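You operate a simulated robot arm through the tools that you are given. There is no shell and no other tool. Be economical: measure what you need, move in short steps, check, and stop when the job is done.

You run a simulated two-armed robot. Do the job below in one go: nothing can be reset, and whatever is moved stays where it is left.

## Task
Change the cartridge in the spare filter housing for the white one.
Fine: lid off beside the vice, yellow cartridge into the rinse tray, white one home, lid screwed tight.
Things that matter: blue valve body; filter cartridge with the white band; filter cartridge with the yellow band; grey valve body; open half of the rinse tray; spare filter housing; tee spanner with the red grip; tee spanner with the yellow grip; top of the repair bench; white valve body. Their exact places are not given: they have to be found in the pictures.

It is judged by the outcome, as a careful person would: the job done as asked, and still so three seconds after it is handed in. It fails if anything else is knocked over, pushed out of place, dropped, spilled or broken. A push-on lid holds only when it is set on centred and level and pressed home; a screw cap is set on level and turned clockwise until tight.

## Robot
Two 7-joint arms with fingered hands on one trunk, on a base that drives. Base frame: it is fixed to the floor where the robot stands at the start and does not move with it; the origin is under the middle of the robot, x ahead of it, y to its left, z up. Units: m, degrees, N and s.
The left shoulder is at the start at [0.2, 0.135, 0.895], the right one opposite. Places, roughly: open half of the rinse tray [0.5, 0.6, 0.9]; spare filter housing [0.7, -0.1, 0.9]; top of the repair bench [0.7, 0.8, 0.9]. Payload 4 kg a hand.
The tool frame of a hand sits at the grasp point between the pads (the TCP): z along the fingers, y along the line on which they close. The tips reach 0.025 m beyond it. Largest opening 0.088 m; the body of the gripper starts 0.029 m behind the TCP. The gripper is a hand of 4 fingers: y runs from the thumb to the fingers, the wrist lies at [-0.013, -0.106, -0.174] in the tool frame, and closing takes about 1.5 s.
Orientation is that of the tool frame in the base frame, as a unit quaternion [x, y, z, w]. With the fingers straight down and the wrist toward the robot, the tool's x, y and z point along [0, 1, 0], [1, 0, 0] and [0, 0, -1] of the base frame.

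## Interface
- The arms move only by the tool send_rows. It takes "left_deltas", "right_deltas" or both (then of equal length, played together; a hand with none holds still); each is a list of rows, each a list of 6 numbers: the turn, a rotation vector about the tool's x, y, z in rad, then the shift along the tool's x, y, z in cm. In form: [[ax, ay, az, dx, dy, dz], ...]. A call has 1 to 12 rows; each row is the pose to reach, as a shift and turn from the pose commanded when the call began, along the tool's axes at that moment. "left_jaw" and "right_jaw" are, for a hand that has rows, the gripper command, from -1 (fully open) to 1 (shut), values between in proportion, set as the call begins (left out, the last holds). Rows are played at 5 a second. More than 0.05 m and 8.6 degrees between two rows, or a gripper value outside its range, and nothing of the call is played. A pose out of reach is approached as far as the arm can. The call stops where the force on the tool passes 60 N (or 10 N more than at its start, if that is more) or the arm is blocked; 0.2 s more then pass. Each finger travels about 0.153 m/s and halts on what it meets, pressing with about 29 N; the grip force reading is that of the motor and also rises with nothing between the fingers. The clock runs only during rows and for 0.2 s after the last one: add rows that repeat a pose to give the fingers time. The reply holds the time, the measured pose of the TCP, the force on the tool along the base axes, the opening and the grip force, in the units named above and with some noise, with the torque about the TCP (base axes, N m) and any sound that the robot's microphone picked up.
- Cameras (640 x 400 px; columns grow to the right, rows downward): "scene" is now at [0.1371, 0.0138, 1.4908]; the picture's right is [0.18, -0.98, 0.00], its down [-0.75, -0.14, -0.65] and it looks along [0.64, 0.12, -0.76] (base axes); focal length 251 px, centre (320, 200). "left" rides on the left gripper at [-0.064, -0.083, -0.098] in its tool frame; the picture's right is [-0.62, -0.37, 0.69], its down [0.71, -0.63, 0.30] and it looks along [0.32, 0.68, 0.65] (tool axes); focal length 265 px, centre (320, 200). "right" rides on the right gripper at [0.064, -0.083, -0.098] in its tool frame; the picture's right is [-0.62, 0.37, -0.69], its down [-0.71, -0.63, 0.30] and it looks along [-0.32, 0.68, 0.65] (tool axes); focal length 265 px, centre (320, 200).
- grab_frame(camera): a new picture of that camera. No time passes.
- move_column(by): slides the trunk up (or, below 0, down) by that many m; the arms and the scene camera ride with it, the base frame stays. It gives what a move gives, with no picture.
- steer(legs): drives the robot by 1 to 6 legs, each [ahead, left, turn to the left] in m, m and degrees, along the robot's own axes; the way and the turn of a leg run together, so that a leg with both is an arc; at most 1.5 m and 180 degrees a leg. The arms and the cameras ride along, it lands a little off, and it stops where it bumps. It gives what a move gives.
- move_fingers(index, middle, ring, thumb_bend, thumb_turn, hand): sets how far each is bent, from 0 (flat) to 100 (curled in); at 30 the hand is open as for a grip, at 70 the pads meet at the TCP. One left out holds its place. A second passes; each finger stops where it meets its share of the squeeze, and holds until it gets a number again. A gripper value or a shape takes the hand back. It gives what a move gives, with no picture; readings hold the bend of each and the force on the fingers (four entries, about 0 where the hand has none), thumb and palm. thumb_turn goes from beside the hand (0) to across from the fingers (100), as for a grip.
- grasp_type(shape, hand): the hand has 4 fingers and takes this shape, open, in about a second: jaw (thumb against the fingers, like two jaws); tri (thumb and two fingers); tip (a fingertip pinch); poke (one finger out to press); point (the index stretched); flat (the hand flat); cup (the hand cupped); fist (a fist). The gripper value then closes the fingers along that shape, each until it touches; the sizes above hold for jaw. It gives what a move gives, with no picture.
- head_to(pan, tilt): turns the head with the scene camera to pan (to the left, within 97 degrees either way) and tilt (down, from -29 to 69), counted from straight ahead of the robot. It gives what a move gives.
- point_at(camera, pixels): there is no depth. For up to 12 entries [column, row, z] of the newest picture of that camera ("zoom" is the newest enlarged one), the place [x, y] in the base frame at which the ray of that pixel passes the height z, good to about 0.003 m. No time passes.
- zoom(camera, box): a new picture of the part [left, top, right, bottom] of that camera's present view, enlarged. No time passes.
- sign_off(): hands the job in; it is judged then, once.

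Work in short steps. Measure before you move; look again where a grasp or a placing could have gone wrong, and mend it. You have 80 turns and 78 pictures in all, those below and enlarged ones among them. Open the grippers and draw the arms clear of the work before you hand the job in, unless the task says otherwise; then end with one line.

The tools are called after "Emit:" as a command line: name --argument value ..., lists and objects as JSON in quotes. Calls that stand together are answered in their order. send_rows: Moves the arms, as the interface text tells. Its arguments: {"type":"object","properties":{"left_deltas":{"type":"array","items":{"type":"array","items":{"type":"number"}}},"left_jaw":{"type":"number"},"right_deltas":{"type":"array","items":{"type":"array","items":{"type":"number"}}},"right_jaw":{"type":"number"}},"required":[]} The other tools are called the same way: move_column (by) slides the trunk up or down; grasp_type (shape, hand) gives the hand a shape; move_fingers (index, middle, ring, thumb_bend, thumb_turn, hand) moves the fingers one by one; steer (legs) drives the base; head_to (pan, tilt) turns the head that bears the scene camera; grab_frame (camera) takes a picture; point_at (camera, pixels) gives the place at which the rays of pixels pass given heights; zoom (camera, box) takes an enlarged picture of a part of a camera's view; sign_off () hands the job in.

At the start:

```text
time: 0.0
left_ee_pos: [0.5664, 0.3396, 1.2058]
left_ee_rot: [0.707, 0.707, 0.0, -0.001]
left_ft_force: [-0.3, -0.6, -0.1]
left_wrist_torque: [0.0, -0.05, 0.03]
left_grip_width: 0.0878
left_grasp_force: 0.0
left_shape: jaw
left_bend: [30.0, 30.0, 30.0, 30.0, 98.0]
left_finger forces: [0.0, 0.0, 0.0, 0.0, 0.1, 0.0]
right_ee_pos: [0.5313, -0.1523, 1.2378]
right_ee_rot: [0.707, 0.707, -0.001, 0.001]
right_ft_force: [0.2, -0.6, -0.1]
right_wrist_torque: [0.01, -0.02, 0.03]
right_grip_width: 0.0878
right_grasp_force: 0.0
right_shape: jaw
right_bend: [30.0, 30.0, 30.0, 30.0, 98.0]
right_finger forces: [0.0, 0.0, 0.0, 0.0, 0.0, 0.1]
trunk travel left (down, up): [-0.5, 0.27]
robot x, y, heading: [0.0003, 0.0021, -0.1]
head pan, tilt: [10.5, 49.4]
```

scene: 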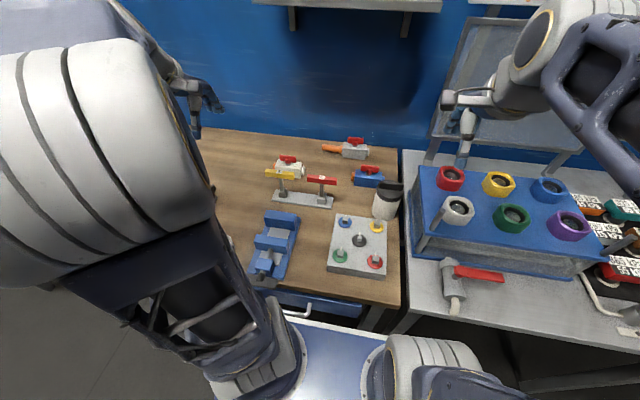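
right: 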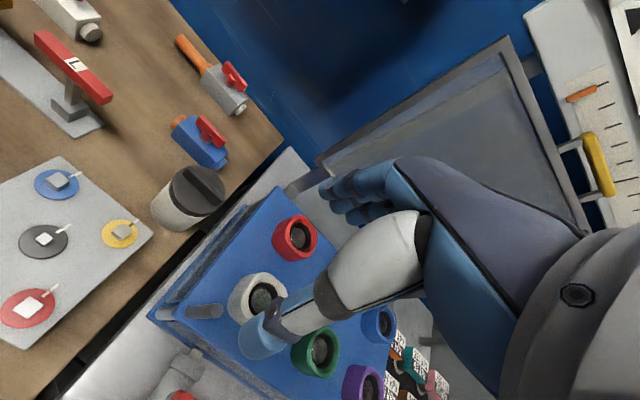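
left: 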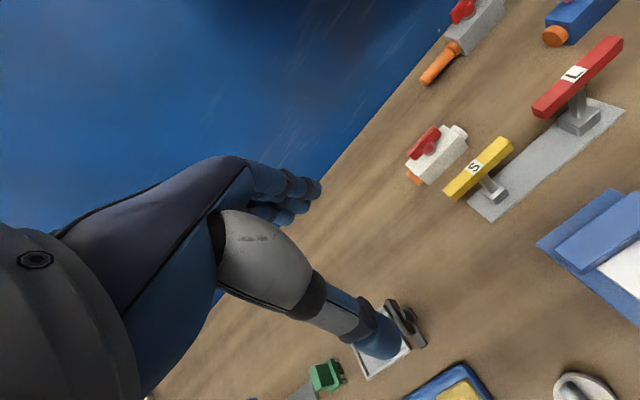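

The likely housing is the pale cup with a dark lid at scene (387,200); the vice is at (275,245). I'll turn the head left to see the rest of the bench and zoom in on the housing.

Emit:
zoom --camera "scene" --box '[240, 120, 440, 300]'

Emit:
point_at --camera "scene" --pixels '[[387, 186, 1.0], [383, 215, 0.9], [275, 245, 0.95], [360, 245, 0.9]]'

Emit:
head_to --pan 60 --tilt 45

Emit:
grab_frame --camera "scene"

```text
2.22 times, centred on (340, 210) of scene
```

zoom: 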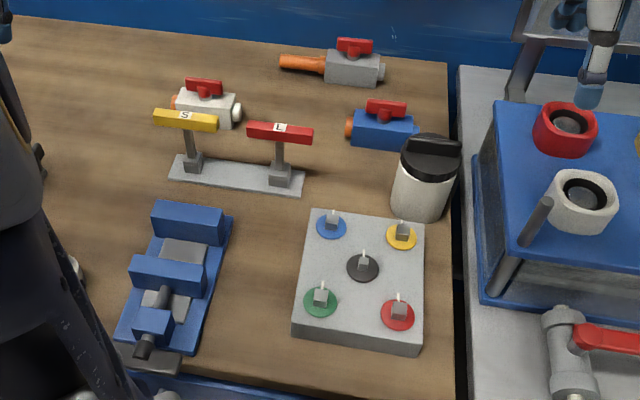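

```text
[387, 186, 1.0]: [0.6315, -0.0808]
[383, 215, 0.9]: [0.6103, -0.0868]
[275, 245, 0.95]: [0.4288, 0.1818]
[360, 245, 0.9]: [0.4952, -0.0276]
```

```text
time: 1.2
left_ee_pos: [0.5657, 0.3394, 1.205]
left_ee_rot: [0.707, 0.707, 0.0, 0.0]
left_ft_force: [-0.4, -0.3, 0.4]
left_wrist_torque: [0.04, -0.02, -0.03]
left_grip_width: 0.0875
left_grasp_force: 0.1
left_shape: jaw
left_bend: [30.0, 30.0, 30.0, 30.0, 98.0]
left_finger forces: [0.0, 0.0, 0.1, 0.0, 0.0, 0.1]
right_ee_pos: [0.5314, -0.1528, 1.2379]
right_ee_rot: [0.707, 0.707, 0.0, 0.0]
right_ft_force: [0.0, 0.2, 0.6]
right_wrist_torque: [-0.04, 0.01, 0.01]
right_grip_width: 0.0878
right_grasp_force: 0.1
right_shape: jaw
right_bend: [30.0, 30.0, 30.0, 30.0, 98.0]
right_finger forces: [0.1, 0.0, 0.0, 0.0, 0.0, 0.0]
trunk travel left (down, up): [-0.5, 0.27]
robot x, y, heading: [-0.0006, 0.0052, 0.1]
head pan, tilt: [60.0, 45.0]
```

```text
73 pictures are left
```

scene: 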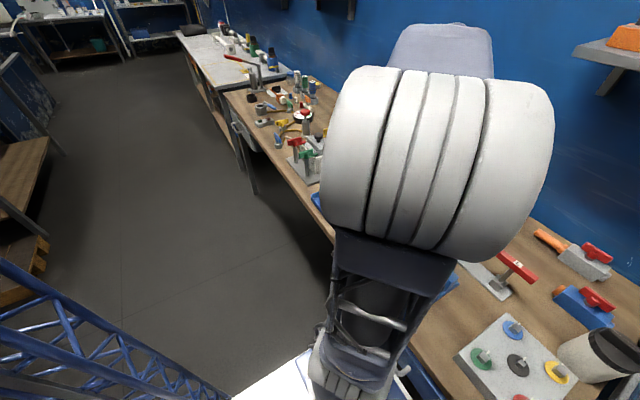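

The left arm blocks the head's view of the bench. I'll shift the left hand 24 cm to the left and look from the left camera.

Emit:
send_rows --left_deltas '[[0, 0, 0, 4, -1, 0], [0, 0, 0, 8, -2, 0], [0, 0, 0, 12, -3, 0], [0, 0, 0, 16, -5, 0], [0, 0, 0, 20, -7, 0], [0, 0, 0, 24, -10, 0]]'

Emit:
grab_frame --camera "left"

Emit:
head_to --pan 40 --tilt 50

Emit:
grab_frame --camera "scene"

```text
time: 2.6
left_ee_pos: [0.4663, 0.5781, 1.2051]
left_ee_rot: [0.708, 0.706, 0.0, 0.0]
left_ft_force: [0.0, -0.3, 0.1]
left_wrist_torque: [0.04, 0.01, 0.0]
left_grip_width: 0.0878
left_grasp_force: 0.1
left_shape: jaw
left_bend: [30.0, 30.0, 30.0, 30.0, 98.0]
left_finger forces: [0.0, 0.1, 0.1, 0.1, 0.0, 0.0]
right_ee_pos: [0.5308, -0.1528, 1.2381]
right_ee_rot: [0.708, 0.707, 0.0, 0.0]
right_ft_force: [-0.8, 0.1, -0.2]
right_wrist_torque: [-0.02, 0.0, 0.01]
right_grip_width: 0.0873
right_grasp_force: 0.2
right_shape: jaw
right_bend: [30.0, 30.0, 30.0, 30.0, 98.0]
right_finger forces: [0.1, 0.0, 0.0, 0.0, 0.0, 0.1]
trunk travel left (down, up): [-0.5, 0.27]
robot x, y, heading: [0.005, 0.0003, -0.0]
head pan, tilt: [60.0, 45.0]
```

```text
72 pictures are left
```

left: 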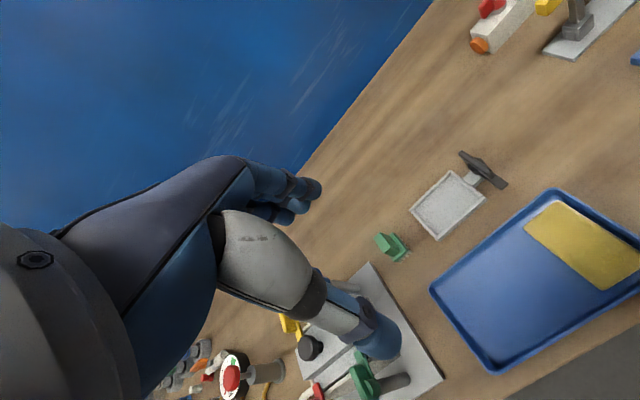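

```text
time: 3.4
left_ee_pos: [0.4678, 0.5795, 1.2064]
left_ee_rot: [0.707, 0.707, -0.001, 0.0]
left_ft_force: [0.4, 0.5, -0.4]
left_wrist_torque: [-0.02, 0.01, -0.01]
left_grip_width: 0.0878
left_grasp_force: 0.1
left_shape: jaw
left_bend: [30.0, 30.0, 30.0, 30.0, 98.0]
left_finger forces: [0.0, 0.0, 0.0, 0.0, 0.0, 0.0]
right_ee_pos: [0.5302, -0.1519, 1.2368]
right_ee_rot: [0.707, 0.708, 0.0, 0.0]
right_ft_force: [-0.5, 0.8, 0.2]
right_wrist_torque: [0.01, 0.0, 0.0]
right_grip_width: 0.0877
right_grasp_force: 0.1
right_shape: jaw
right_bend: [30.0, 30.0, 30.0, 30.0, 98.0]
right_finger forces: [0.1, 0.1, 0.0, 0.0, 0.0, 0.0]
trunk travel left (down, up): [-0.5, 0.27]
robot x, y, heading: [-0.0023, -0.0046, 0.1]
head pan, tilt: [40.0, 50.0]
```

```text
71 pictures are left
```

scene: 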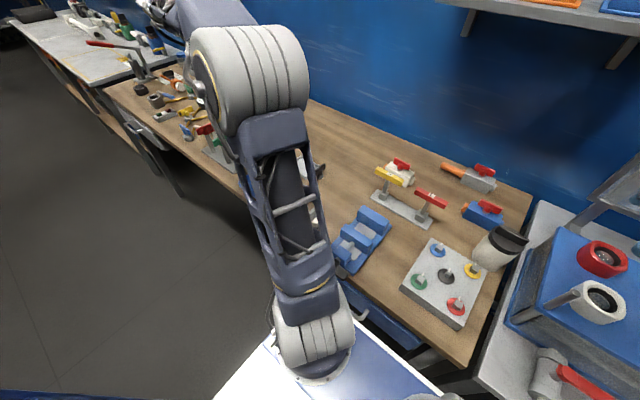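

The rinse tray with its yellow pad is seen in the left view at (540,285). The white cartridge must lie between the vice and tray (first left view, (575,390)), so I'll bring the left hand over and back for a look.

Emit:
send_rows --left_deltas '[[0, 0, 0, -3, -1, -3], [0, 0, 0, -6, -2, -6], [0, 0, 0, -9, -4, -9], [0, 0, 0, -12, -6, -12], [0, 0, 0, -14, -8, -14], [0, 0, 0, -16, -10, -15]]'

Emit:
grab_frame --camera "left"

Emit:
grab_frame --camera "scene"

```text
time: 4.8
left_ee_pos: [0.3658, 0.418, 1.3557]
left_ee_rot: [0.707, 0.707, 0.0, 0.0]
left_ft_force: [0.0, -0.2, 0.2]
left_wrist_torque: [0.0, 0.01, -0.01]
left_grip_width: 0.0876
left_grasp_force: 0.0
left_shape: jaw
left_bend: [30.0, 30.0, 30.0, 30.0, 98.0]
left_finger forces: [0.0, 0.0, 0.0, 0.0, 0.0, 0.0]
right_ee_pos: [0.5318, -0.1535, 1.2379]
right_ee_rot: [0.707, 0.707, -0.001, 0.0]
right_ft_force: [0.6, 0.1, 0.2]
right_wrist_torque: [-0.06, 0.06, 0.02]
right_grip_width: 0.0877
right_grasp_force: 0.1
right_shape: jaw
right_bend: [30.0, 30.0, 30.0, 30.0, 98.0]
right_finger forces: [0.0, 0.1, 0.0, 0.0, 0.0, 0.1]
trunk travel left (down, up): [-0.5, 0.27]
robot x, y, heading: [-0.002, -0.0044, 0.1]
head pan, tilt: [40.0, 50.0]
```

```text
70 pictures are left
```

left: 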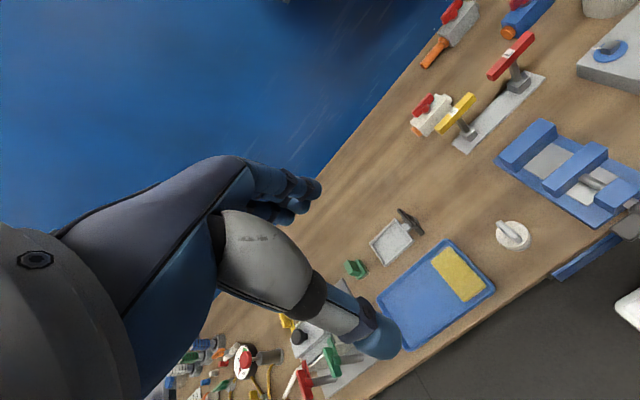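

```text
69 pictures are left
```

scene: 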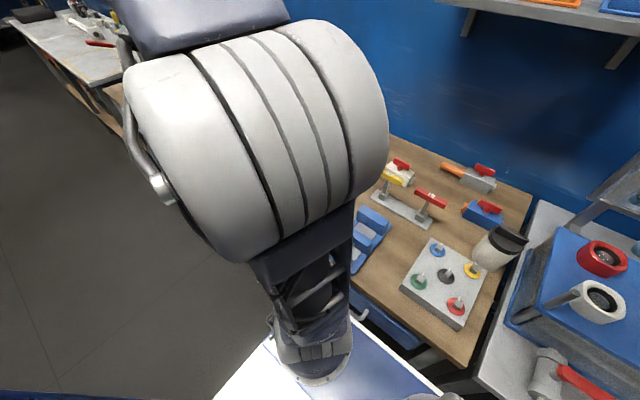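

The white-banded cartridge seems to stand at left-view (512,236), between the vice and tray. I zoom there and at the lid and measure.

Emit:
zoom --camera "left" --box '[380, 110, 640, 350]'

Emit:
point_at --camera "left" --pixels '[[512, 236, 0.86], [512, 236, 0.9], [512, 236, 0.95], [415, 303, 0.87], [457, 273, 0.87], [443, 238, 0.87], [376, 300, 0.87], [400, 350, 0.87], [495, 290, 0.87], [572, 170, 0.95]]'

Emit:
zoom --camera "scene" --box '[340, 140, 560, 340]'

Emit:
point_at --camera "scene" --pixels '[[490, 266, 0.86], [507, 236, 0.96], [520, 270, 0.86], [471, 250, 0.86], [445, 322, 0.86], [345, 280, 0.86], [531, 200, 0.86], [470, 367, 0.86]]'

```text
1.67 times, centred on (510, 230) of left
```

zoom: 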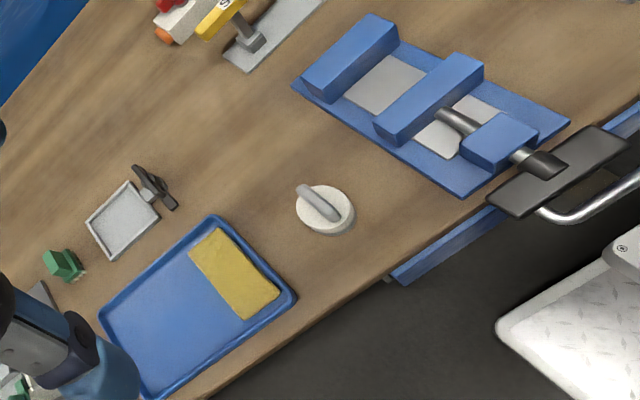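

```text
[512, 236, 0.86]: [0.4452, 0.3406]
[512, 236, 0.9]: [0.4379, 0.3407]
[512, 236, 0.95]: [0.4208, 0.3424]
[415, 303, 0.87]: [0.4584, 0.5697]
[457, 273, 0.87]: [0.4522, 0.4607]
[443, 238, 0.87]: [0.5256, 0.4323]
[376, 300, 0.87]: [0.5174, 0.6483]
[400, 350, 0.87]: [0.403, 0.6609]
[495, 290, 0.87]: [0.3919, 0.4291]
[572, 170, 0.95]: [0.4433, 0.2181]
```

```text
2.00 times, centred on (450, 240) of scene
```

zoom: 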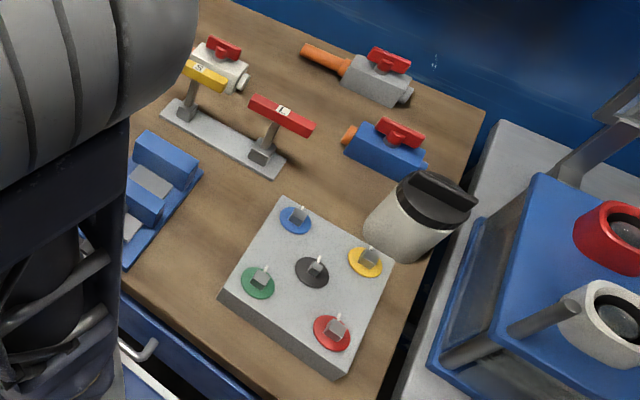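

```text
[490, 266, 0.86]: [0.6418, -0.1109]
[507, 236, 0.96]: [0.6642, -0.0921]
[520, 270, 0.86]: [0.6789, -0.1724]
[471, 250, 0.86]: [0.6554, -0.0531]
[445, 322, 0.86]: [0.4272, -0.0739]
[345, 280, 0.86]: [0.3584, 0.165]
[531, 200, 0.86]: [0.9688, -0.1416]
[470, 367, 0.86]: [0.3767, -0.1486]
```

The cartridge is near (0.44, 0.34), a bit too close to the robot for the left hand, so I back off 0.12 m. Then I look at the housing from the right camera for parallax.

Emit:
steer --legs '[[-0.12, 0, 0]]'

Emit:
head_to --pan 10 --tilt 45

Emit:
grab_frame --camera "scene"

Emit:
grab_frame --camera "right"

Emit:
grab_frame --camera "left"

```text
time: 6.0
left_ee_pos: [0.2467, 0.418, 1.3545]
left_ee_rot: [0.707, 0.707, 0.0, 0.0]
left_ft_force: [-0.6, 0.3, -0.3]
left_wrist_torque: [-0.02, 0.01, 0.0]
left_grip_width: 0.0876
left_grasp_force: 0.0
left_shape: jaw
left_bend: [30.0, 30.0, 30.0, 30.0, 98.0]
left_finger forces: [0.1, 0.0, 0.0, 0.0, 0.0, 0.0]
right_ee_pos: [0.4117, -0.1515, 1.237]
right_ee_rot: [0.707, 0.707, 0.001, 0.0]
right_ft_force: [-0.8, 0.4, -0.3]
right_wrist_torque: [0.0, -0.01, 0.01]
right_grip_width: 0.0874
right_grasp_force: 0.0
right_shape: jaw
right_bend: [30.0, 30.0, 30.0, 30.0, 98.0]
right_finger forces: [0.1, 0.0, 0.0, 0.1, 0.0, 0.0]
trunk travel left (down, up): [-0.5, 0.27]
robot x, y, heading: [-0.1195, 0.0008, 0.1]
head pan, tilt: [40.0, 50.0]
```

```text
time: 7.0
left_ee_pos: [0.2469, 0.4188, 1.3548]
left_ee_rot: [0.707, 0.707, -0.001, 0.0]
left_ft_force: [-0.5, 0.2, 0.8]
left_wrist_torque: [0.02, 0.01, 0.01]
left_grip_width: 0.0878
left_grasp_force: 0.1
left_shape: jaw
left_bend: [30.0, 30.0, 30.0, 30.0, 98.0]
left_finger forces: [0.0, 0.1, 0.0, 0.1, 0.0, 0.1]
right_ee_pos: [0.4111, -0.152, 1.2374]
right_ee_rot: [0.707, 0.708, -0.001, 0.001]
right_ft_force: [0.1, -0.2, -0.6]
right_wrist_torque: [0.01, 0.0, 0.01]
right_grip_width: 0.0876
right_grasp_force: 0.0
right_shape: jaw
right_bend: [30.0, 30.0, 30.0, 30.0, 98.0]
right_finger forces: [0.1, 0.0, 0.0, 0.0, 0.0, 0.0]
trunk travel left (down, up): [-0.5, 0.27]
robot x, y, heading: [-0.1186, 0.0019, 0.2]
head pan, tilt: [10.0, 45.0]
```

```text
66 pictures are left
```

scene: 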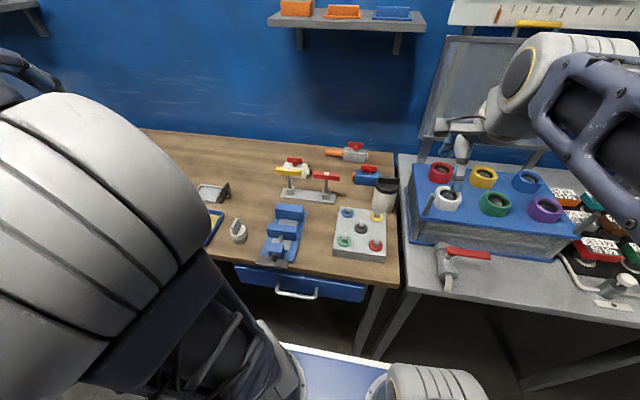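

```text
65 pictures are left
```

right: 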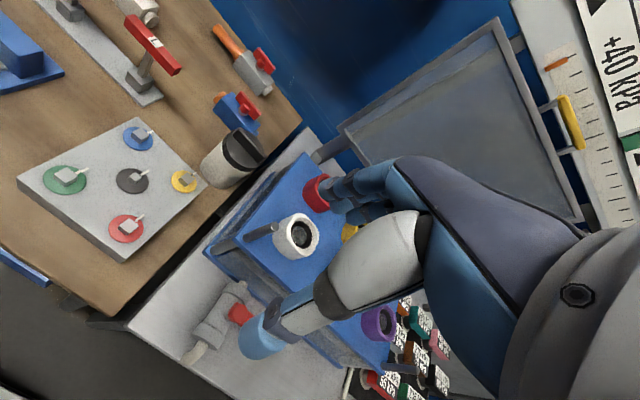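

```text
64 pictures are left
```

left: 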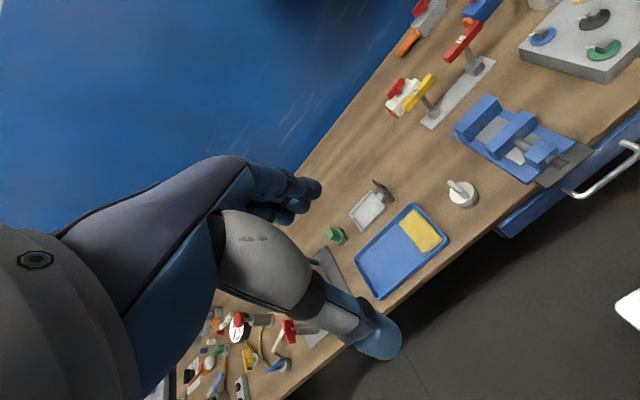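

Good overview: cartridge at scene (238,232), housing at (385,193). I zoom and triangulate both.

Emit:
zoom --camera "scene" --box '[320, 150, 420, 270]'

Emit:
zoom --camera "scene" --box '[190, 170, 320, 270]'

Emit:
zoom --camera "right" --box '[170, 90, 300, 200]'

Emit:
zoom --camera "left" --box '[420, 150, 520, 230]'

```text
3.33 times, centred on (370, 210) of scene
```

zoom: 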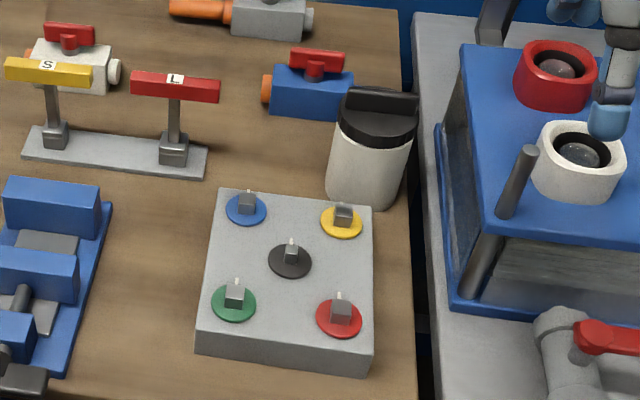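

```text
4.00 times, centred on (255, 220) of scene
```

zoom: 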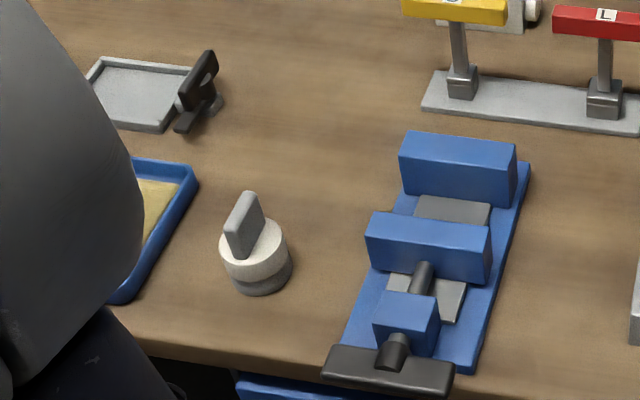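

```text
3.64 times, centred on (235, 145) of right
```

zoom: 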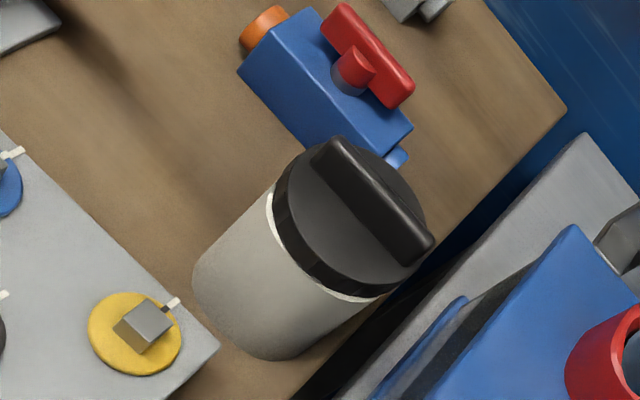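

```text
5.00 times, centred on (470, 190) of left
```

zoom: 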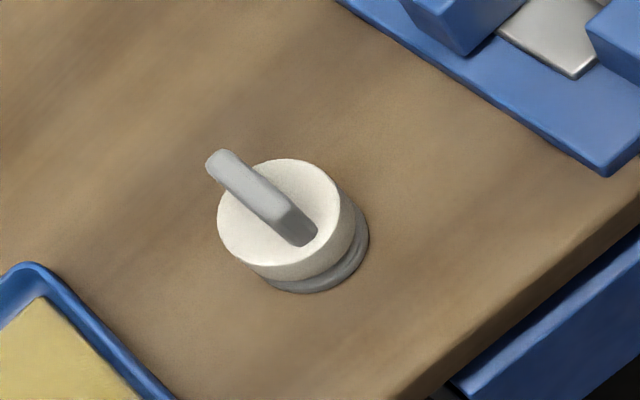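

Now triangulating: lid bar, cartridge fin, and a bench-level corner of the spanner stand.

Emit:
point_at --camera "scene" --pixels '[[388.6, 179.1, 0.9], [388.6, 179.1, 1.0], [237.5, 221.2, 0.85], [237.5, 221.2, 0.95], [335.5, 203.4, 0.8], [335.5, 203.4, 0.9], [386.5, 186, 0.9], [386.5, 186, 1.0], [380, 208, 0.8], [380, 208, 0.9]]'

Emit:
point_at --camera "right" --pixels '[[250.1, 143.6, 0.9], [250.1, 143.6, 1.0], [163, 97, 0.8], [163, 97, 0.9], [243.2, 149, 0.9], [243.2, 149, 1.0], [217, 178, 0.8], [217, 178, 0.9]]'

Emit:
point_at --camera "left" --pixels '[[455.4, 186, 0.85], [455.4, 186, 0.95], [465, 200, 0.8], [465, 200, 0.9]]'

```text
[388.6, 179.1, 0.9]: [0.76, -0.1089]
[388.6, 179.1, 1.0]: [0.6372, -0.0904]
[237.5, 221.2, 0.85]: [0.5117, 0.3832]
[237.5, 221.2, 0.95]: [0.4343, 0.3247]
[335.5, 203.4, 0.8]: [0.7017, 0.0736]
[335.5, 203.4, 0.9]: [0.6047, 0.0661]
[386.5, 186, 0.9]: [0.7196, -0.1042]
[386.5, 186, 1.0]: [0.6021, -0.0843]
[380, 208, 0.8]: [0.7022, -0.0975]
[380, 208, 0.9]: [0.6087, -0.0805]
```

```text
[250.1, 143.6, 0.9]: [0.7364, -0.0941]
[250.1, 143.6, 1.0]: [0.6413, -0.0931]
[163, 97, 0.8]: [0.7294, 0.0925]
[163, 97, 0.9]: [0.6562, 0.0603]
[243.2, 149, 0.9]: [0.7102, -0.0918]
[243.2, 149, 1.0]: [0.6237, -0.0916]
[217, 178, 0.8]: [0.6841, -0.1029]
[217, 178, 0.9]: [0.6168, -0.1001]
```

```text
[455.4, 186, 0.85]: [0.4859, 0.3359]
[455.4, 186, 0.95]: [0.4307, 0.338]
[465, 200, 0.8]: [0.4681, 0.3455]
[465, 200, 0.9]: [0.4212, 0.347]
```

Lid bar top comes out at about (0.655, -0.093, 0.985), fin top about (0.447, 0.338, 0.93). I measure the bar's direction from its ends, and the lid rim.

Emit:
point_at --camera "right" --pixels '[[239.1, 131.3, 0.985], [263.8, 158.7, 0.985], [222.2, 145, 0.965], [253, 171, 0.965], [205, 168, 0.86], [224, 188, 0.86]]'

Emit:
point_at --camera "scene" --pixels '[[378.4, 179.5, 0.985], [399.4, 181.5, 0.985], [374, 185.5, 0.965], [398, 187, 0.965], [372, 203, 0.86], [390, 212, 0.86], [232, 225, 0.92], [238, 219, 0.92]]'

Emit:
point_at --camera "left" --pixels '[[448.5, 182, 0.925], [463.5, 194.5, 0.925], [466, 204, 0.86], [480, 197, 0.86]]'

```text
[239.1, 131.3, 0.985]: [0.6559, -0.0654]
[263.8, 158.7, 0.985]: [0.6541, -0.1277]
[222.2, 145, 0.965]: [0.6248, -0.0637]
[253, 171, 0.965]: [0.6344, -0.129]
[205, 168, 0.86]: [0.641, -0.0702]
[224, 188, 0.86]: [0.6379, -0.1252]
```

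```text
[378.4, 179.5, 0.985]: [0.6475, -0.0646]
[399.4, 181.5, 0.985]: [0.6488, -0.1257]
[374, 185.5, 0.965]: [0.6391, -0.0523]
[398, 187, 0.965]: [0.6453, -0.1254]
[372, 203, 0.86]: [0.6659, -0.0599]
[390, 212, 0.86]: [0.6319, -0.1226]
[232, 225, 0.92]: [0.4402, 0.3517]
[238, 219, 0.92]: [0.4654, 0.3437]
```

```text
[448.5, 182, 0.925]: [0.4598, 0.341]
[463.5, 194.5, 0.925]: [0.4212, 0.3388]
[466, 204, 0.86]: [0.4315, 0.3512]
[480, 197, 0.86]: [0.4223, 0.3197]
```

The bar lies along base y, centred at (0.653, -0.095), so the default hand orientation fits. I move the right hand above the lid and the left hand up out of the way stays.

Emit:
send_rows --right_deltas '[[0, 0, 0, 1, 4, 0], [0, 0, 0, 2, 8, 1], [0, 0, 0, 3, 12, 3], [0, 0, 0, 4, 16, 6], [0, 0, 0, 5, 20, 9], [0, 0, 0, 5.7, 24.2, 13], [0, 0, 0, 5.7, 24.2, 16.5], [0, 0, 0, 5.7, 24.2, 16.5]]' --right_jaw -1

Emit:
grab_frame --camera "right"

Emit:
grab_frame --camera "scene"

```text
refused: row 4 steps farther than a row can; nothing moved
```

```text
59 pictures are left
```

right: 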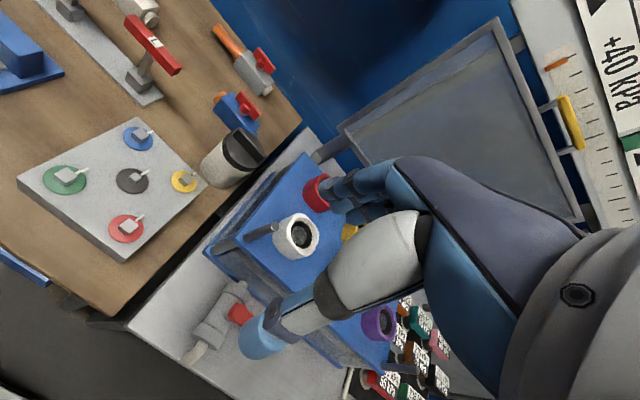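

```text
58 pictures are left
```

scene: 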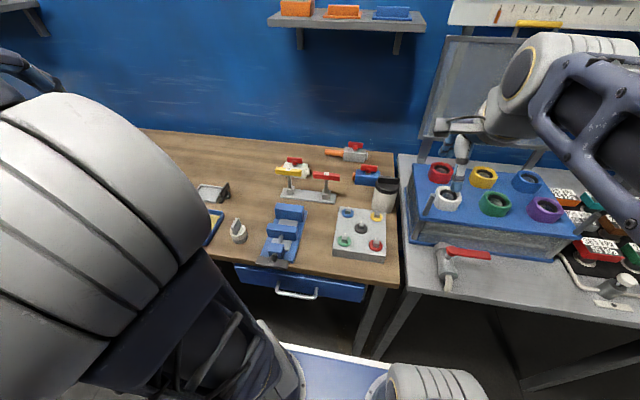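

The call was refused for too big a step; I resend with smaller steps.

Emit:
send_rows --right_deltas '[[0, 0, 0, 1, 3, 1], [0, 0, 0, 2, 6, 2], [0, 0, 0, 3, 9, 3], [0, 0, 0, 4, 12, 4], [0, 0, 0, 5, 15, 5], [0, 0, 0, 5.7, 18, 7], [0, 0, 0, 5.7, 21, 9], [0, 0, 0, 5.7, 24.2, 11], [0, 0, 0, 5.7, 24.2, 14], [0, 0, 0, 5.7, 24.2, 17], [0, 0, 0, 5.7, 24.2, 17]]' --right_jaw -1

Emit:
zoom --camera "right" --box '[120, 100, 520, 350]'

Emit:
zoom --camera "scene" --box '[320, 130, 448, 230]'

```text
time: 9.4
left_ee_pos: [0.2469, 0.4172, 1.3551]
left_ee_rot: [0.707, 0.707, 0.0, 0.0]
left_ft_force: [-0.2, 0.4, 0.0]
left_wrist_torque: [0.05, 0.01, 0.0]
left_grip_width: 0.0879
left_grasp_force: 0.0
left_shape: jaw
left_bend: [30.0, 30.0, 30.0, 30.0, 98.0]
left_finger forces: [0.0, 0.0, 0.0, 0.0, 0.0, 0.0]
right_ee_pos: [0.6538, -0.0948, 1.0681]
right_ee_rot: [0.707, 0.707, 0.001, 0.0]
right_ft_force: [0.2, 0.1, -0.8]
right_wrist_torque: [0.02, 0.01, 0.02]
right_grip_width: 0.0874
right_grasp_force: 0.0
right_shape: jaw
right_bend: [30.0, 30.0, 30.0, 30.0, 98.0]
right_finger forces: [0.0, 0.0, 0.1, 0.0, 0.1, 0.0]
trunk travel left (down, up): [-0.5, 0.27]
robot x, y, heading: [-0.1202, -0.0026, -0.2]
head pan, tilt: [10.0, 45.0]
```

```text
1.60 times, centred on (320, 225) of right
```

zoom: 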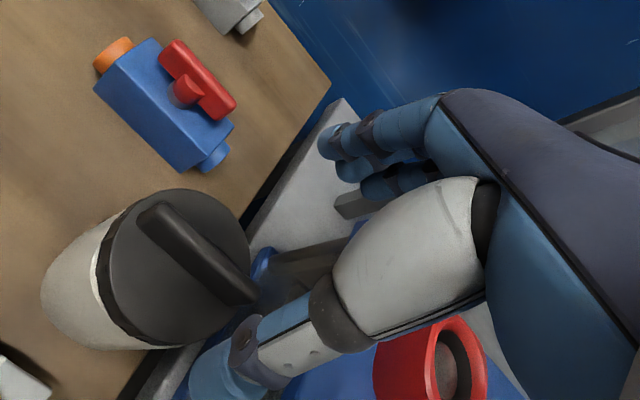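

```text
4.00 times, centred on (384, 180) of scene
```

zoom: 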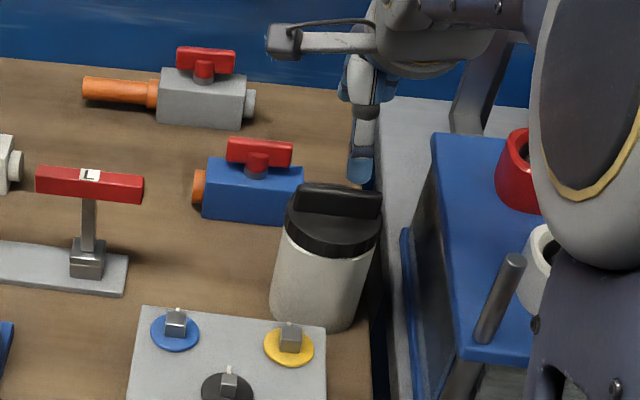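

The thumb tip shows at scene (394,174); I check it and the bar with rays from the new close right view.

Emit:
point_at --camera "scene" --pixels '[[394, 175, 1.04], [387, 177.5, 0.985], [387, 177.5, 0.975]]'

Emit:
point_at --camera "right" --pixels '[[211, 230, 0.985], [278, 285, 0.985], [211, 230, 0.975], [278, 285, 0.975], [241, 255, 0.985], [189, 262, 0.965], [225, 315, 0.965]]'

```text
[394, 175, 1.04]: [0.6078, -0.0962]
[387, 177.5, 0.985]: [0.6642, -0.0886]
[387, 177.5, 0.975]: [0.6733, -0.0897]
```

```text
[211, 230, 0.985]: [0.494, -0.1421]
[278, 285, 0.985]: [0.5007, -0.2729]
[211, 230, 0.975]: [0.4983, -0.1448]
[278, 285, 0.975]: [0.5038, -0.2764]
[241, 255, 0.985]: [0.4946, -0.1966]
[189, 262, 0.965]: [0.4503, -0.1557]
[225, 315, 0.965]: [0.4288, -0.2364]
```

Thumb is at (0.608, -0.096), as expected. I lower to TCP z ≈ 1.0 and look.

Emit:
send_rows --right_deltas '[[0, 0, 0, 0, 0.2, 2], [0, 0, 0, 0, 0.2, 4], [0, 0, 0, 0, 0.2, 6], [0, 0, 0, 0, 0.2, 7], [0, 0, 0, 0, 0.2, 7]]'

Emit:
grab_frame --camera "right"

Emit:
zoom --camera "scene" --box '[340, 140, 436, 215]'

```text
time: 10.6
left_ee_pos: [0.2474, 0.4184, 1.3549]
left_ee_rot: [0.707, 0.707, 0.001, 0.0]
left_ft_force: [0.0, 1.1, 0.2]
left_wrist_torque: [-0.01, 0.01, -0.03]
left_grip_width: 0.0879
left_grasp_force: 0.0
left_shape: jaw
left_bend: [30.0, 30.0, 30.0, 30.0, 98.0]
left_finger forces: [0.1, 0.0, 0.0, 0.0, 0.0, 0.1]
right_ee_pos: [0.655, -0.0949, 0.9973]
right_ee_rot: [0.707, 0.707, 0.001, 0.001]
right_ft_force: [-0.1, -0.1, 0.4]
right_wrist_torque: [0.01, 0.03, -0.02]
right_grip_width: 0.088
right_grasp_force: 0.1
right_shape: jaw
right_bend: [30.0, 30.0, 30.0, 30.0, 98.0]
right_finger forces: [0.0, 0.0, 0.1, 0.1, 0.0, 0.0]
trunk travel left (down, up): [-0.5, 0.27]
robot x, y, heading: [-0.122, 0.0008, 0.0]
head pan, tilt: [10.0, 45.0]
```

```text
55 pictures are left
```

right: 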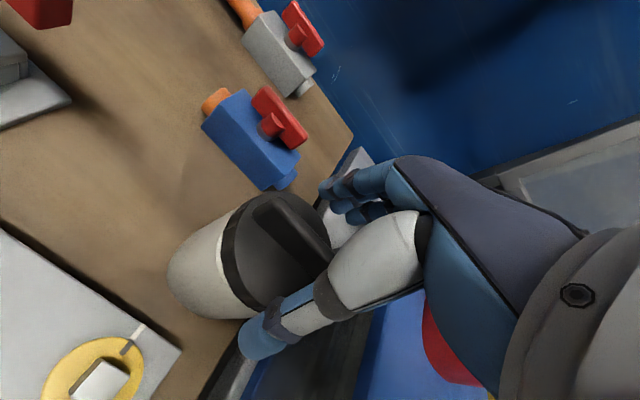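

```text
5.33 times, centred on (388, 178) of scene
```

zoom: 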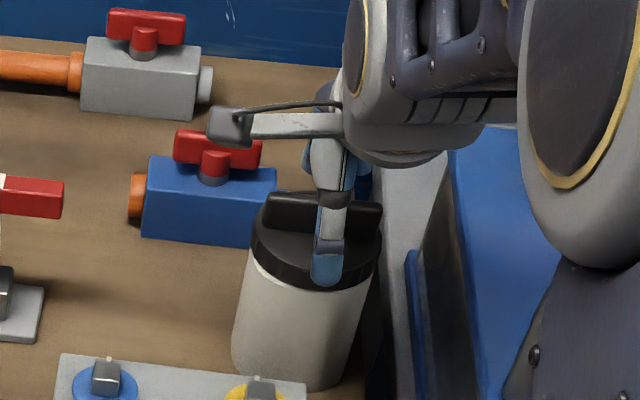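

The thumb is centred on the bar in front of it. I lower 6 mm more, watch force, then close.

Emit:
send_rows --right_deltas '[[0, 0, 0, 0, 0, 0.3], [0, 0, 0, 0, 0, 0.6], [0, 0, 0, 0, 0, 0.6]]'

Emit:
send_rows --right_deltas '[[0, 0, 0, 0, 0, 0], [0, 0, 0, 0, 0, 0], [0, 0, 0, 0, 0, 0], [0, 0, 0, 0, 0, 0], [0, 0, 0, 0, 0, 0], [0, 0, 0, 0, 0, 0], [0, 0, 0, 0, 0, 0], [0, 0, 0, 0, 0, 0]]' --right_jaw 1

Emit:
zoom --camera "scene" --box '[340, 140, 436, 215]'

Emit:
grab_frame --camera "right"

```text
time: 11.4
left_ee_pos: [0.2476, 0.4184, 1.3543]
left_ee_rot: [0.707, 0.707, 0.0, 0.0]
left_ft_force: [-0.3, -0.2, 0.3]
left_wrist_torque: [-0.04, -0.03, 0.0]
left_grip_width: 0.0875
left_grasp_force: 0.0
left_shape: jaw
left_bend: [30.0, 30.0, 30.0, 30.0, 98.0]
left_finger forces: [0.0, 0.0, 0.1, 0.1, 0.1, 0.1]
right_ee_pos: [0.656, -0.0955, 0.9915]
right_ee_rot: [0.707, 0.707, 0.0, -0.001]
right_ft_force: [0.2, -0.2, 0.1]
right_wrist_torque: [0.03, 0.02, -0.01]
right_grip_width: 0.0876
right_grasp_force: 0.1
right_shape: jaw
right_bend: [30.0, 30.0, 30.0, 30.0, 98.0]
right_finger forces: [0.0, 0.1, 0.0, 0.0, 0.1, 0.0]
trunk travel left (down, up): [-0.5, 0.27]
robot x, y, heading: [-0.1239, -0.0014, -0.0]
head pan, tilt: [10.0, 45.0]
```

```text
time: 13.2
left_ee_pos: [0.2467, 0.4181, 1.3553]
left_ee_rot: [0.707, 0.707, 0.0, 0.0]
left_ft_force: [0.1, -1.1, -0.1]
left_wrist_torque: [0.01, -0.01, -0.03]
left_grip_width: 0.0877
left_grasp_force: 0.1
left_shape: jaw
left_bend: [30.0, 30.0, 30.0, 30.0, 98.0]
left_finger forces: [0.0, 0.1, 0.0, 0.1, 0.0, 0.0]
right_ee_pos: [0.6552, -0.0961, 0.993]
right_ee_rot: [0.707, 0.707, 0.001, 0.001]
right_ft_force: [13.5, -2.6, 13.2]
right_wrist_torque: [-0.05, -0.44, -0.1]
right_grip_width: 0.0123
right_grasp_force: 29.2
right_shape: jaw
right_bend: [70.0, 57.0, 60.0, 80.0, 100.0]
right_finger forces: [33.0, 1.2, 4.4, 0.1, 22.4, 0.0]
trunk travel left (down, up): [-0.5, 0.27]
robot x, y, heading: [-0.1211, -0.0015, -0.3]
head pan, tilt: [10.0, 45.0]
```

```text
5.33 times, centred on (388, 178) of scene
```

zoom: 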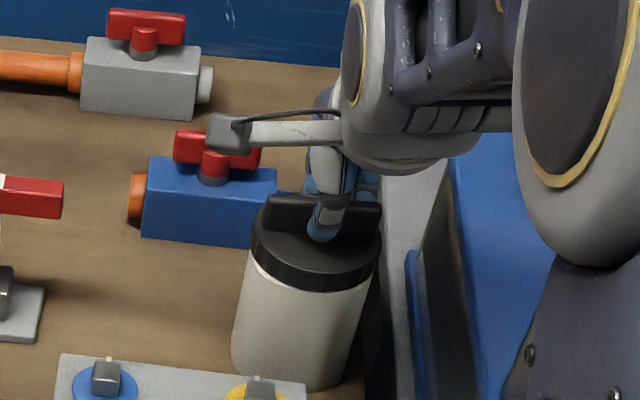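

```text
52 pictures are left
```

right: 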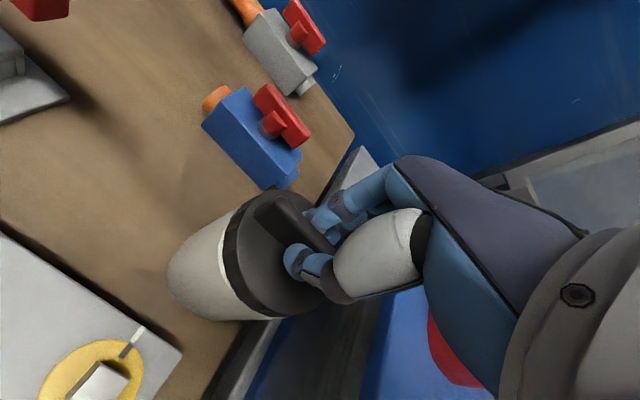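

Bar is gripped (12 mm, 29 N). I ease the pose 2 mm towards +x and turn 30° anticlockwise (negative about tool z), watching torque.

Emit:
send_rows --right_deltas '[[0, 0, 0, 0, 0.2, 0], [0, 0, -0.13, 0, 0.2, 0], [0, 0, -0.26, 0, 0.2, 0], [0, 0, -0.39, 0, 0.2, 0], [0, 0, -0.52, 0, 0.2, 0], [0, 0, -0.52, 0, 0.2, 0]]'

Emit:
grab_frame --camera "right"

Emit:
zoom --camera "scene" --box '[340, 140, 436, 215]'

```text
time: 14.6
left_ee_pos: [0.2469, 0.4189, 1.3557]
left_ee_rot: [0.707, 0.707, 0.0, 0.0]
left_ft_force: [1.3, -0.2, -0.3]
left_wrist_torque: [0.01, 0.02, -0.01]
left_grip_width: 0.0876
left_grasp_force: 0.0
left_shape: jaw
left_bend: [30.0, 30.0, 30.0, 30.0, 98.0]
left_finger forces: [0.0, 0.0, 0.0, 0.0, 0.0, 0.0]
right_ee_pos: [0.6587, -0.0954, 0.9925]
right_ee_rot: [0.502, 0.865, 0.001, 0.002]
right_ft_force: [9.5, -9.6, 20.5]
right_wrist_torque: [-0.04, -0.29, -0.11]
right_grip_width: 0.0122
right_grasp_force: 28.8
right_shape: jaw
right_bend: [70.0, 75.0, 71.0, 79.0, 100.0]
right_finger forces: [34.2, 0.0, 4.2, 0.1, 28.4, 0.1]
trunk travel left (down, up): [-0.5, 0.27]
robot x, y, heading: [-0.1197, -0.0002, -0.0]
head pan, tilt: [10.0, 45.0]
```

```text
51 pictures are left
```

right: 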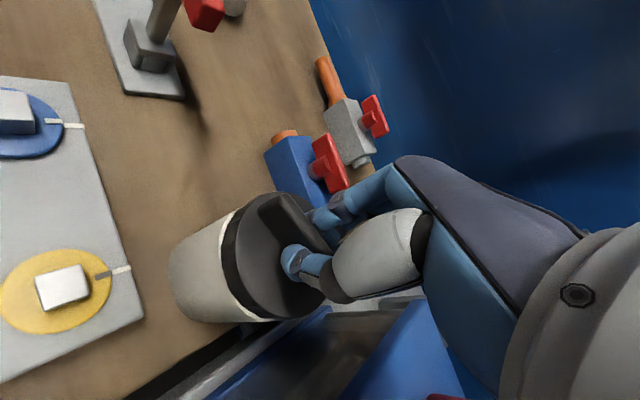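

```text
5.33 times, centred on (388, 178) of scene
```

zoom: 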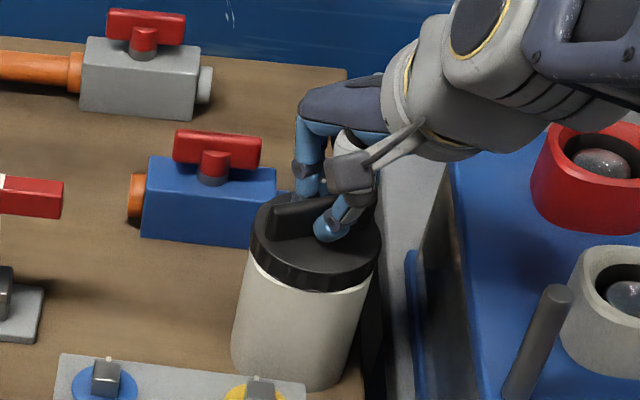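

The lid turned 30° with the hand and pushes up lightly (20 N), as if it rises on a thread. I keep turning another 60° while rising 2 mm.

Emit:
send_rows --right_deltas '[[0, 0, -0.13, 0, 0, -0.05], [0, 0, -0.26, 0, 0, -0.1], [0, 0, -0.39, 0, 0, -0.15], [0, 0, -0.52, 0, 0, -0.2], [0, 0, -0.65, 0, 0, -0.2], [0, 0, -0.78, 0, 0, -0.2], [0, 0, -0.91, 0, 0, -0.25], [0, 0, -1.04, 0, 0, -0.3], [0, 0, -1.04, 0, 0, -0.3]]'

Emit:
zoom --camera "scene" --box '[340, 140, 436, 215]'

```text
time: 16.6
left_ee_pos: [0.2486, 0.4192, 1.3547]
left_ee_rot: [0.707, 0.707, 0.0, 0.0]
left_ft_force: [-0.6, 0.3, -0.4]
left_wrist_torque: [0.0, -0.04, -0.03]
left_grip_width: 0.0879
left_grasp_force: 0.2
left_shape: jaw
left_bend: [30.0, 30.0, 30.0, 30.0, 98.0]
left_finger forces: [0.0, 0.0, 0.0, 0.0, 0.0, 0.0]
right_ee_pos: [0.6579, -0.0949, 0.9938]
right_ee_rot: [0.005, 1.0, 0.0, 0.001]
right_ft_force: [17.2, -0.7, 4.5]
right_wrist_torque: [0.06, -0.31, -0.13]
right_grip_width: 0.0119
right_grasp_force: 28.9
right_shape: jaw
right_bend: [70.0, 75.0, 68.0, 78.0, 100.0]
right_finger forces: [24.5, 0.1, 4.1, 0.0, 27.8, 0.0]
trunk travel left (down, up): [-0.5, 0.27]
robot x, y, heading: [-0.1203, 0.0019, -0.1]
head pan, tilt: [10.0, 45.0]
```

```text
5.33 times, centred on (388, 178) of scene
```

zoom: 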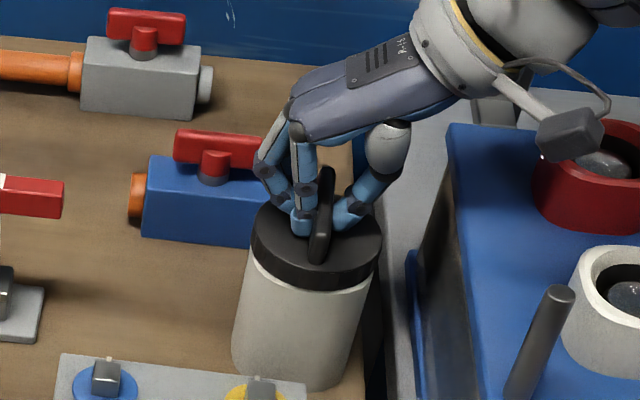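

The lid has turned 90°. I continue another 45° at constant height and watch the vertical force.

Emit:
send_rows --right_deltas '[[0, 0, -0.13, 0, 0, 0], [0, 0, -0.26, 0, 0, 0], [0, 0, -0.39, 0, 0, 0], [0, 0, -0.52, 0, 0, 0], [0, 0, -0.65, 0, 0, 0], [0, 0, -0.78, 0, 0, 0], [0, 0, -0.78, 0, 0, 0]]'

Emit:
zoom --camera "scene" --box '[340, 140, 436, 215]'

```text
time: 18.2
left_ee_pos: [0.2485, 0.4186, 1.3558]
left_ee_rot: [0.707, 0.707, 0.001, 0.0]
left_ft_force: [-0.1, 0.6, -0.1]
left_wrist_torque: [0.0, -0.02, -0.02]
left_grip_width: 0.0879
left_grasp_force: 0.0
left_shape: jaw
left_bend: [30.0, 30.0, 30.0, 30.0, 98.0]
left_finger forces: [0.0, 0.1, 0.0, 0.1, 0.0, 0.0]
right_ee_pos: [0.6577, -0.096, 0.9952]
right_ee_rot: [-0.377, 0.926, 0.0, 0.001]
right_ft_force: [11.4, 7.4, 4.9]
right_wrist_torque: [0.19, -0.19, -0.12]
right_grip_width: 0.0119
right_grasp_force: 28.5
right_shape: jaw
right_bend: [70.0, 75.0, 70.0, 78.0, 100.0]
right_finger forces: [23.2, 0.0, 4.0, 0.1, 29.3, 0.1]
trunk travel left (down, up): [-0.5, 0.27]
robot x, y, heading: [-0.122, 0.0026, 0.1]
head pan, tilt: [10.0, 45.0]
```

```text
5.33 times, centred on (388, 178) of scene
```

zoom: 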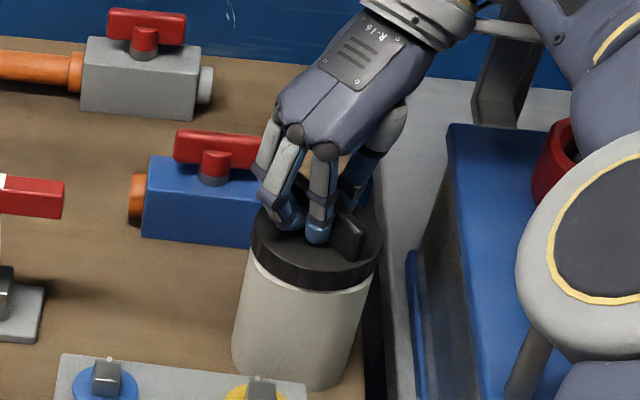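

It still turns freely at 135°. I test a small 6 mm lift.

Emit:
send_rows --right_deltas '[[0, 0, 0, 0, 0, -0.3], [0, 0, 0, 0, 0, -0.6], [0, 0, 0, 0, 0, -0.6]]'

Emit:
zoom --camera "scene" --box '[340, 140, 436, 215]'

```text
time: 19.0
left_ee_pos: [0.2477, 0.4183, 1.3541]
left_ee_rot: [0.707, 0.707, 0.0, -0.001]
left_ft_force: [-0.4, -0.2, 1.0]
left_wrist_torque: [-0.01, 0.01, 0.0]
left_grip_width: 0.0877
left_grasp_force: 0.0
left_shape: jaw
left_bend: [30.0, 30.0, 30.0, 30.0, 98.0]
left_finger forces: [0.0, 0.1, 0.1, 0.0, 0.1, 0.0]
right_ee_pos: [0.6584, -0.0957, 0.9972]
right_ee_rot: [-0.375, 0.927, 0.0, -0.002]
right_ft_force: [7.5, 10.3, -22.2]
right_wrist_torque: [0.24, -0.17, -0.06]
right_grip_width: 0.0109
right_grasp_force: 29.1
right_shape: jaw
right_bend: [70.0, 75.0, 70.0, 78.0, 100.0]
right_finger forces: [20.6, 0.0, 3.9, 0.1, 22.1, 0.0]
trunk travel left (down, up): [-0.5, 0.27]
robot x, y, heading: [-0.12, -0.0012, 0.1]
head pan, tilt: [10.0, 45.0]
```

```text
5.33 times, centred on (388, 178) of scene
```

zoom: 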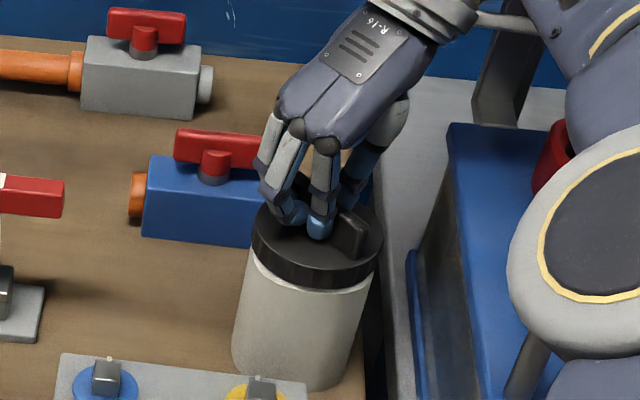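

Thread still holds (22 N down) and the housing stays put. I ease down 4 mm and turn 45° further.

Emit:
send_rows --right_deltas '[[0, 0, 0, 0, 0, 0.4], [0, 0, -0.13, 0, 0, 0.35], [0, 0, -0.26, 0, 0, 0.35], [0, 0, -0.39, 0, 0, 0.3], [0, 0, -0.52, 0, 0, 0.3], [0, 0, -0.65, 0, 0, 0.3], [0, 0, -0.78, 0, 0, 0.25], [0, 0, -0.78, 0, 0, 0.25]]'

Emit:
zoom --camera "scene" --box '[340, 140, 436, 215]'

```text
time: 20.8
left_ee_pos: [0.2486, 0.4192, 1.3549]
left_ee_rot: [0.707, 0.707, 0.0, 0.0]
left_ft_force: [-0.1, -0.5, -0.1]
left_wrist_torque: [0.0, -0.01, 0.01]
left_grip_width: 0.0877
left_grasp_force: 0.0
left_shape: jaw
left_bend: [30.0, 30.0, 30.0, 30.0, 98.0]
left_finger forces: [0.0, 0.0, 0.1, 0.1, 0.0, 0.0]
right_ee_pos: [0.6248, -0.0989, 0.9903]
right_ee_rot: [-0.701, 0.714, 0.0, 0.0]
right_ft_force: [0.2, -0.7, 0.3]
right_wrist_torque: [0.02, -0.01, -0.01]
right_grip_width: 0.0082
right_grasp_force: 28.9
right_shape: jaw
right_bend: [70.0, 56.0, 70.0, 84.0, 100.0]
right_finger forces: [0.1, 0.0, 0.0, 0.0, 0.0, 0.0]
right hand out of reach, approached as far as the arm can: row 3, 4, 5, 6, 7, 8
trunk travel left (down, up): [-0.5, 0.27]
robot x, y, heading: [-0.12, -0.0013, -0.1]
head pan, tilt: [10.0, 45.0]
```

```text
5.33 times, centred on (388, 178) of scene
```

zoom: 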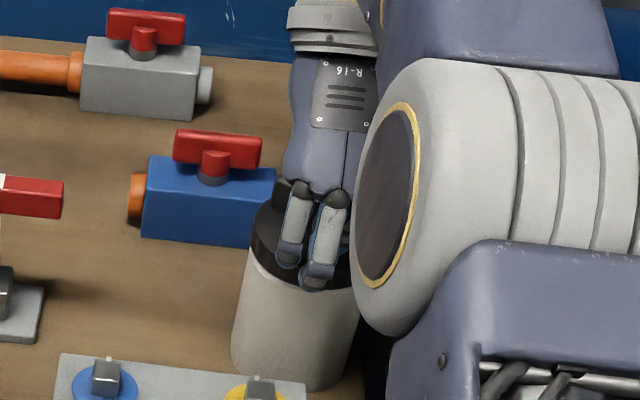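

The arm ran out of reach past 135° and the fingers slid off the bar, without force now. I lift straight up and then look.

Emit:
send_rows --right_deltas '[[0, 0, 0, 0, 0, -2], [0, 0, 0, 0, 0, -5], [0, 0, 0, 0, 0, -9], [0, 0, 0, 0, 0, -10], [0, 0, 0, 0, 0, -10]]'

Emit:
zoom --camera "scene" --box '[340, 140, 436, 215]'

```text
time: 22.0
left_ee_pos: [0.2478, 0.4185, 1.3548]
left_ee_rot: [0.707, 0.707, 0.001, 0.001]
left_ft_force: [-0.6, 0.1, -0.1]
left_wrist_torque: [0.03, -0.01, 0.02]
left_grip_width: 0.0877
left_grasp_force: 0.1
left_shape: jaw
left_bend: [30.0, 30.0, 30.0, 30.0, 98.0]
left_finger forces: [0.0, 0.1, 0.0, 0.0, 0.0, 0.0]
right_ee_pos: [0.5924, -0.1069, 1.0576]
right_ee_rot: [-0.698, 0.716, -0.008, 0.009]
right_ft_force: [0.6, -0.5, 0.2]
right_wrist_torque: [0.0, 0.03, -0.01]
right_grip_width: 0.0082
right_grasp_force: 29.3
right_shape: jaw
right_bend: [70.0, 56.0, 70.0, 84.0, 100.0]
right_finger forces: [0.1, 0.0, 0.0, 0.0, 0.1, 0.0]
right hand out of reach, approached as far as the arm can: row 1, 2, 3, 4, 5
trunk travel left (down, up): [-0.5, 0.27]
robot x, y, heading: [-0.1213, 0.0, -0.1]
head pan, tilt: [10.0, 45.0]
```

```text
5.33 times, centred on (388, 178) of scene
```

zoom: 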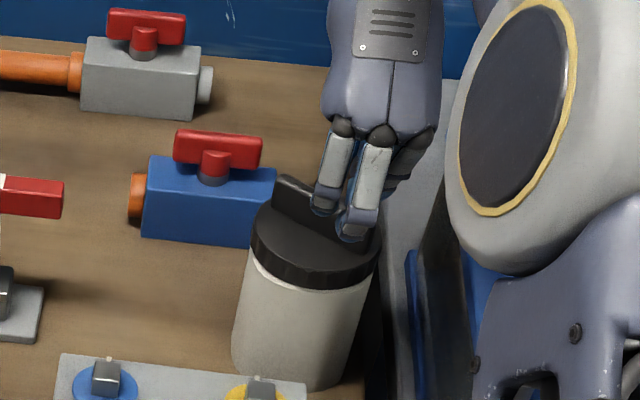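

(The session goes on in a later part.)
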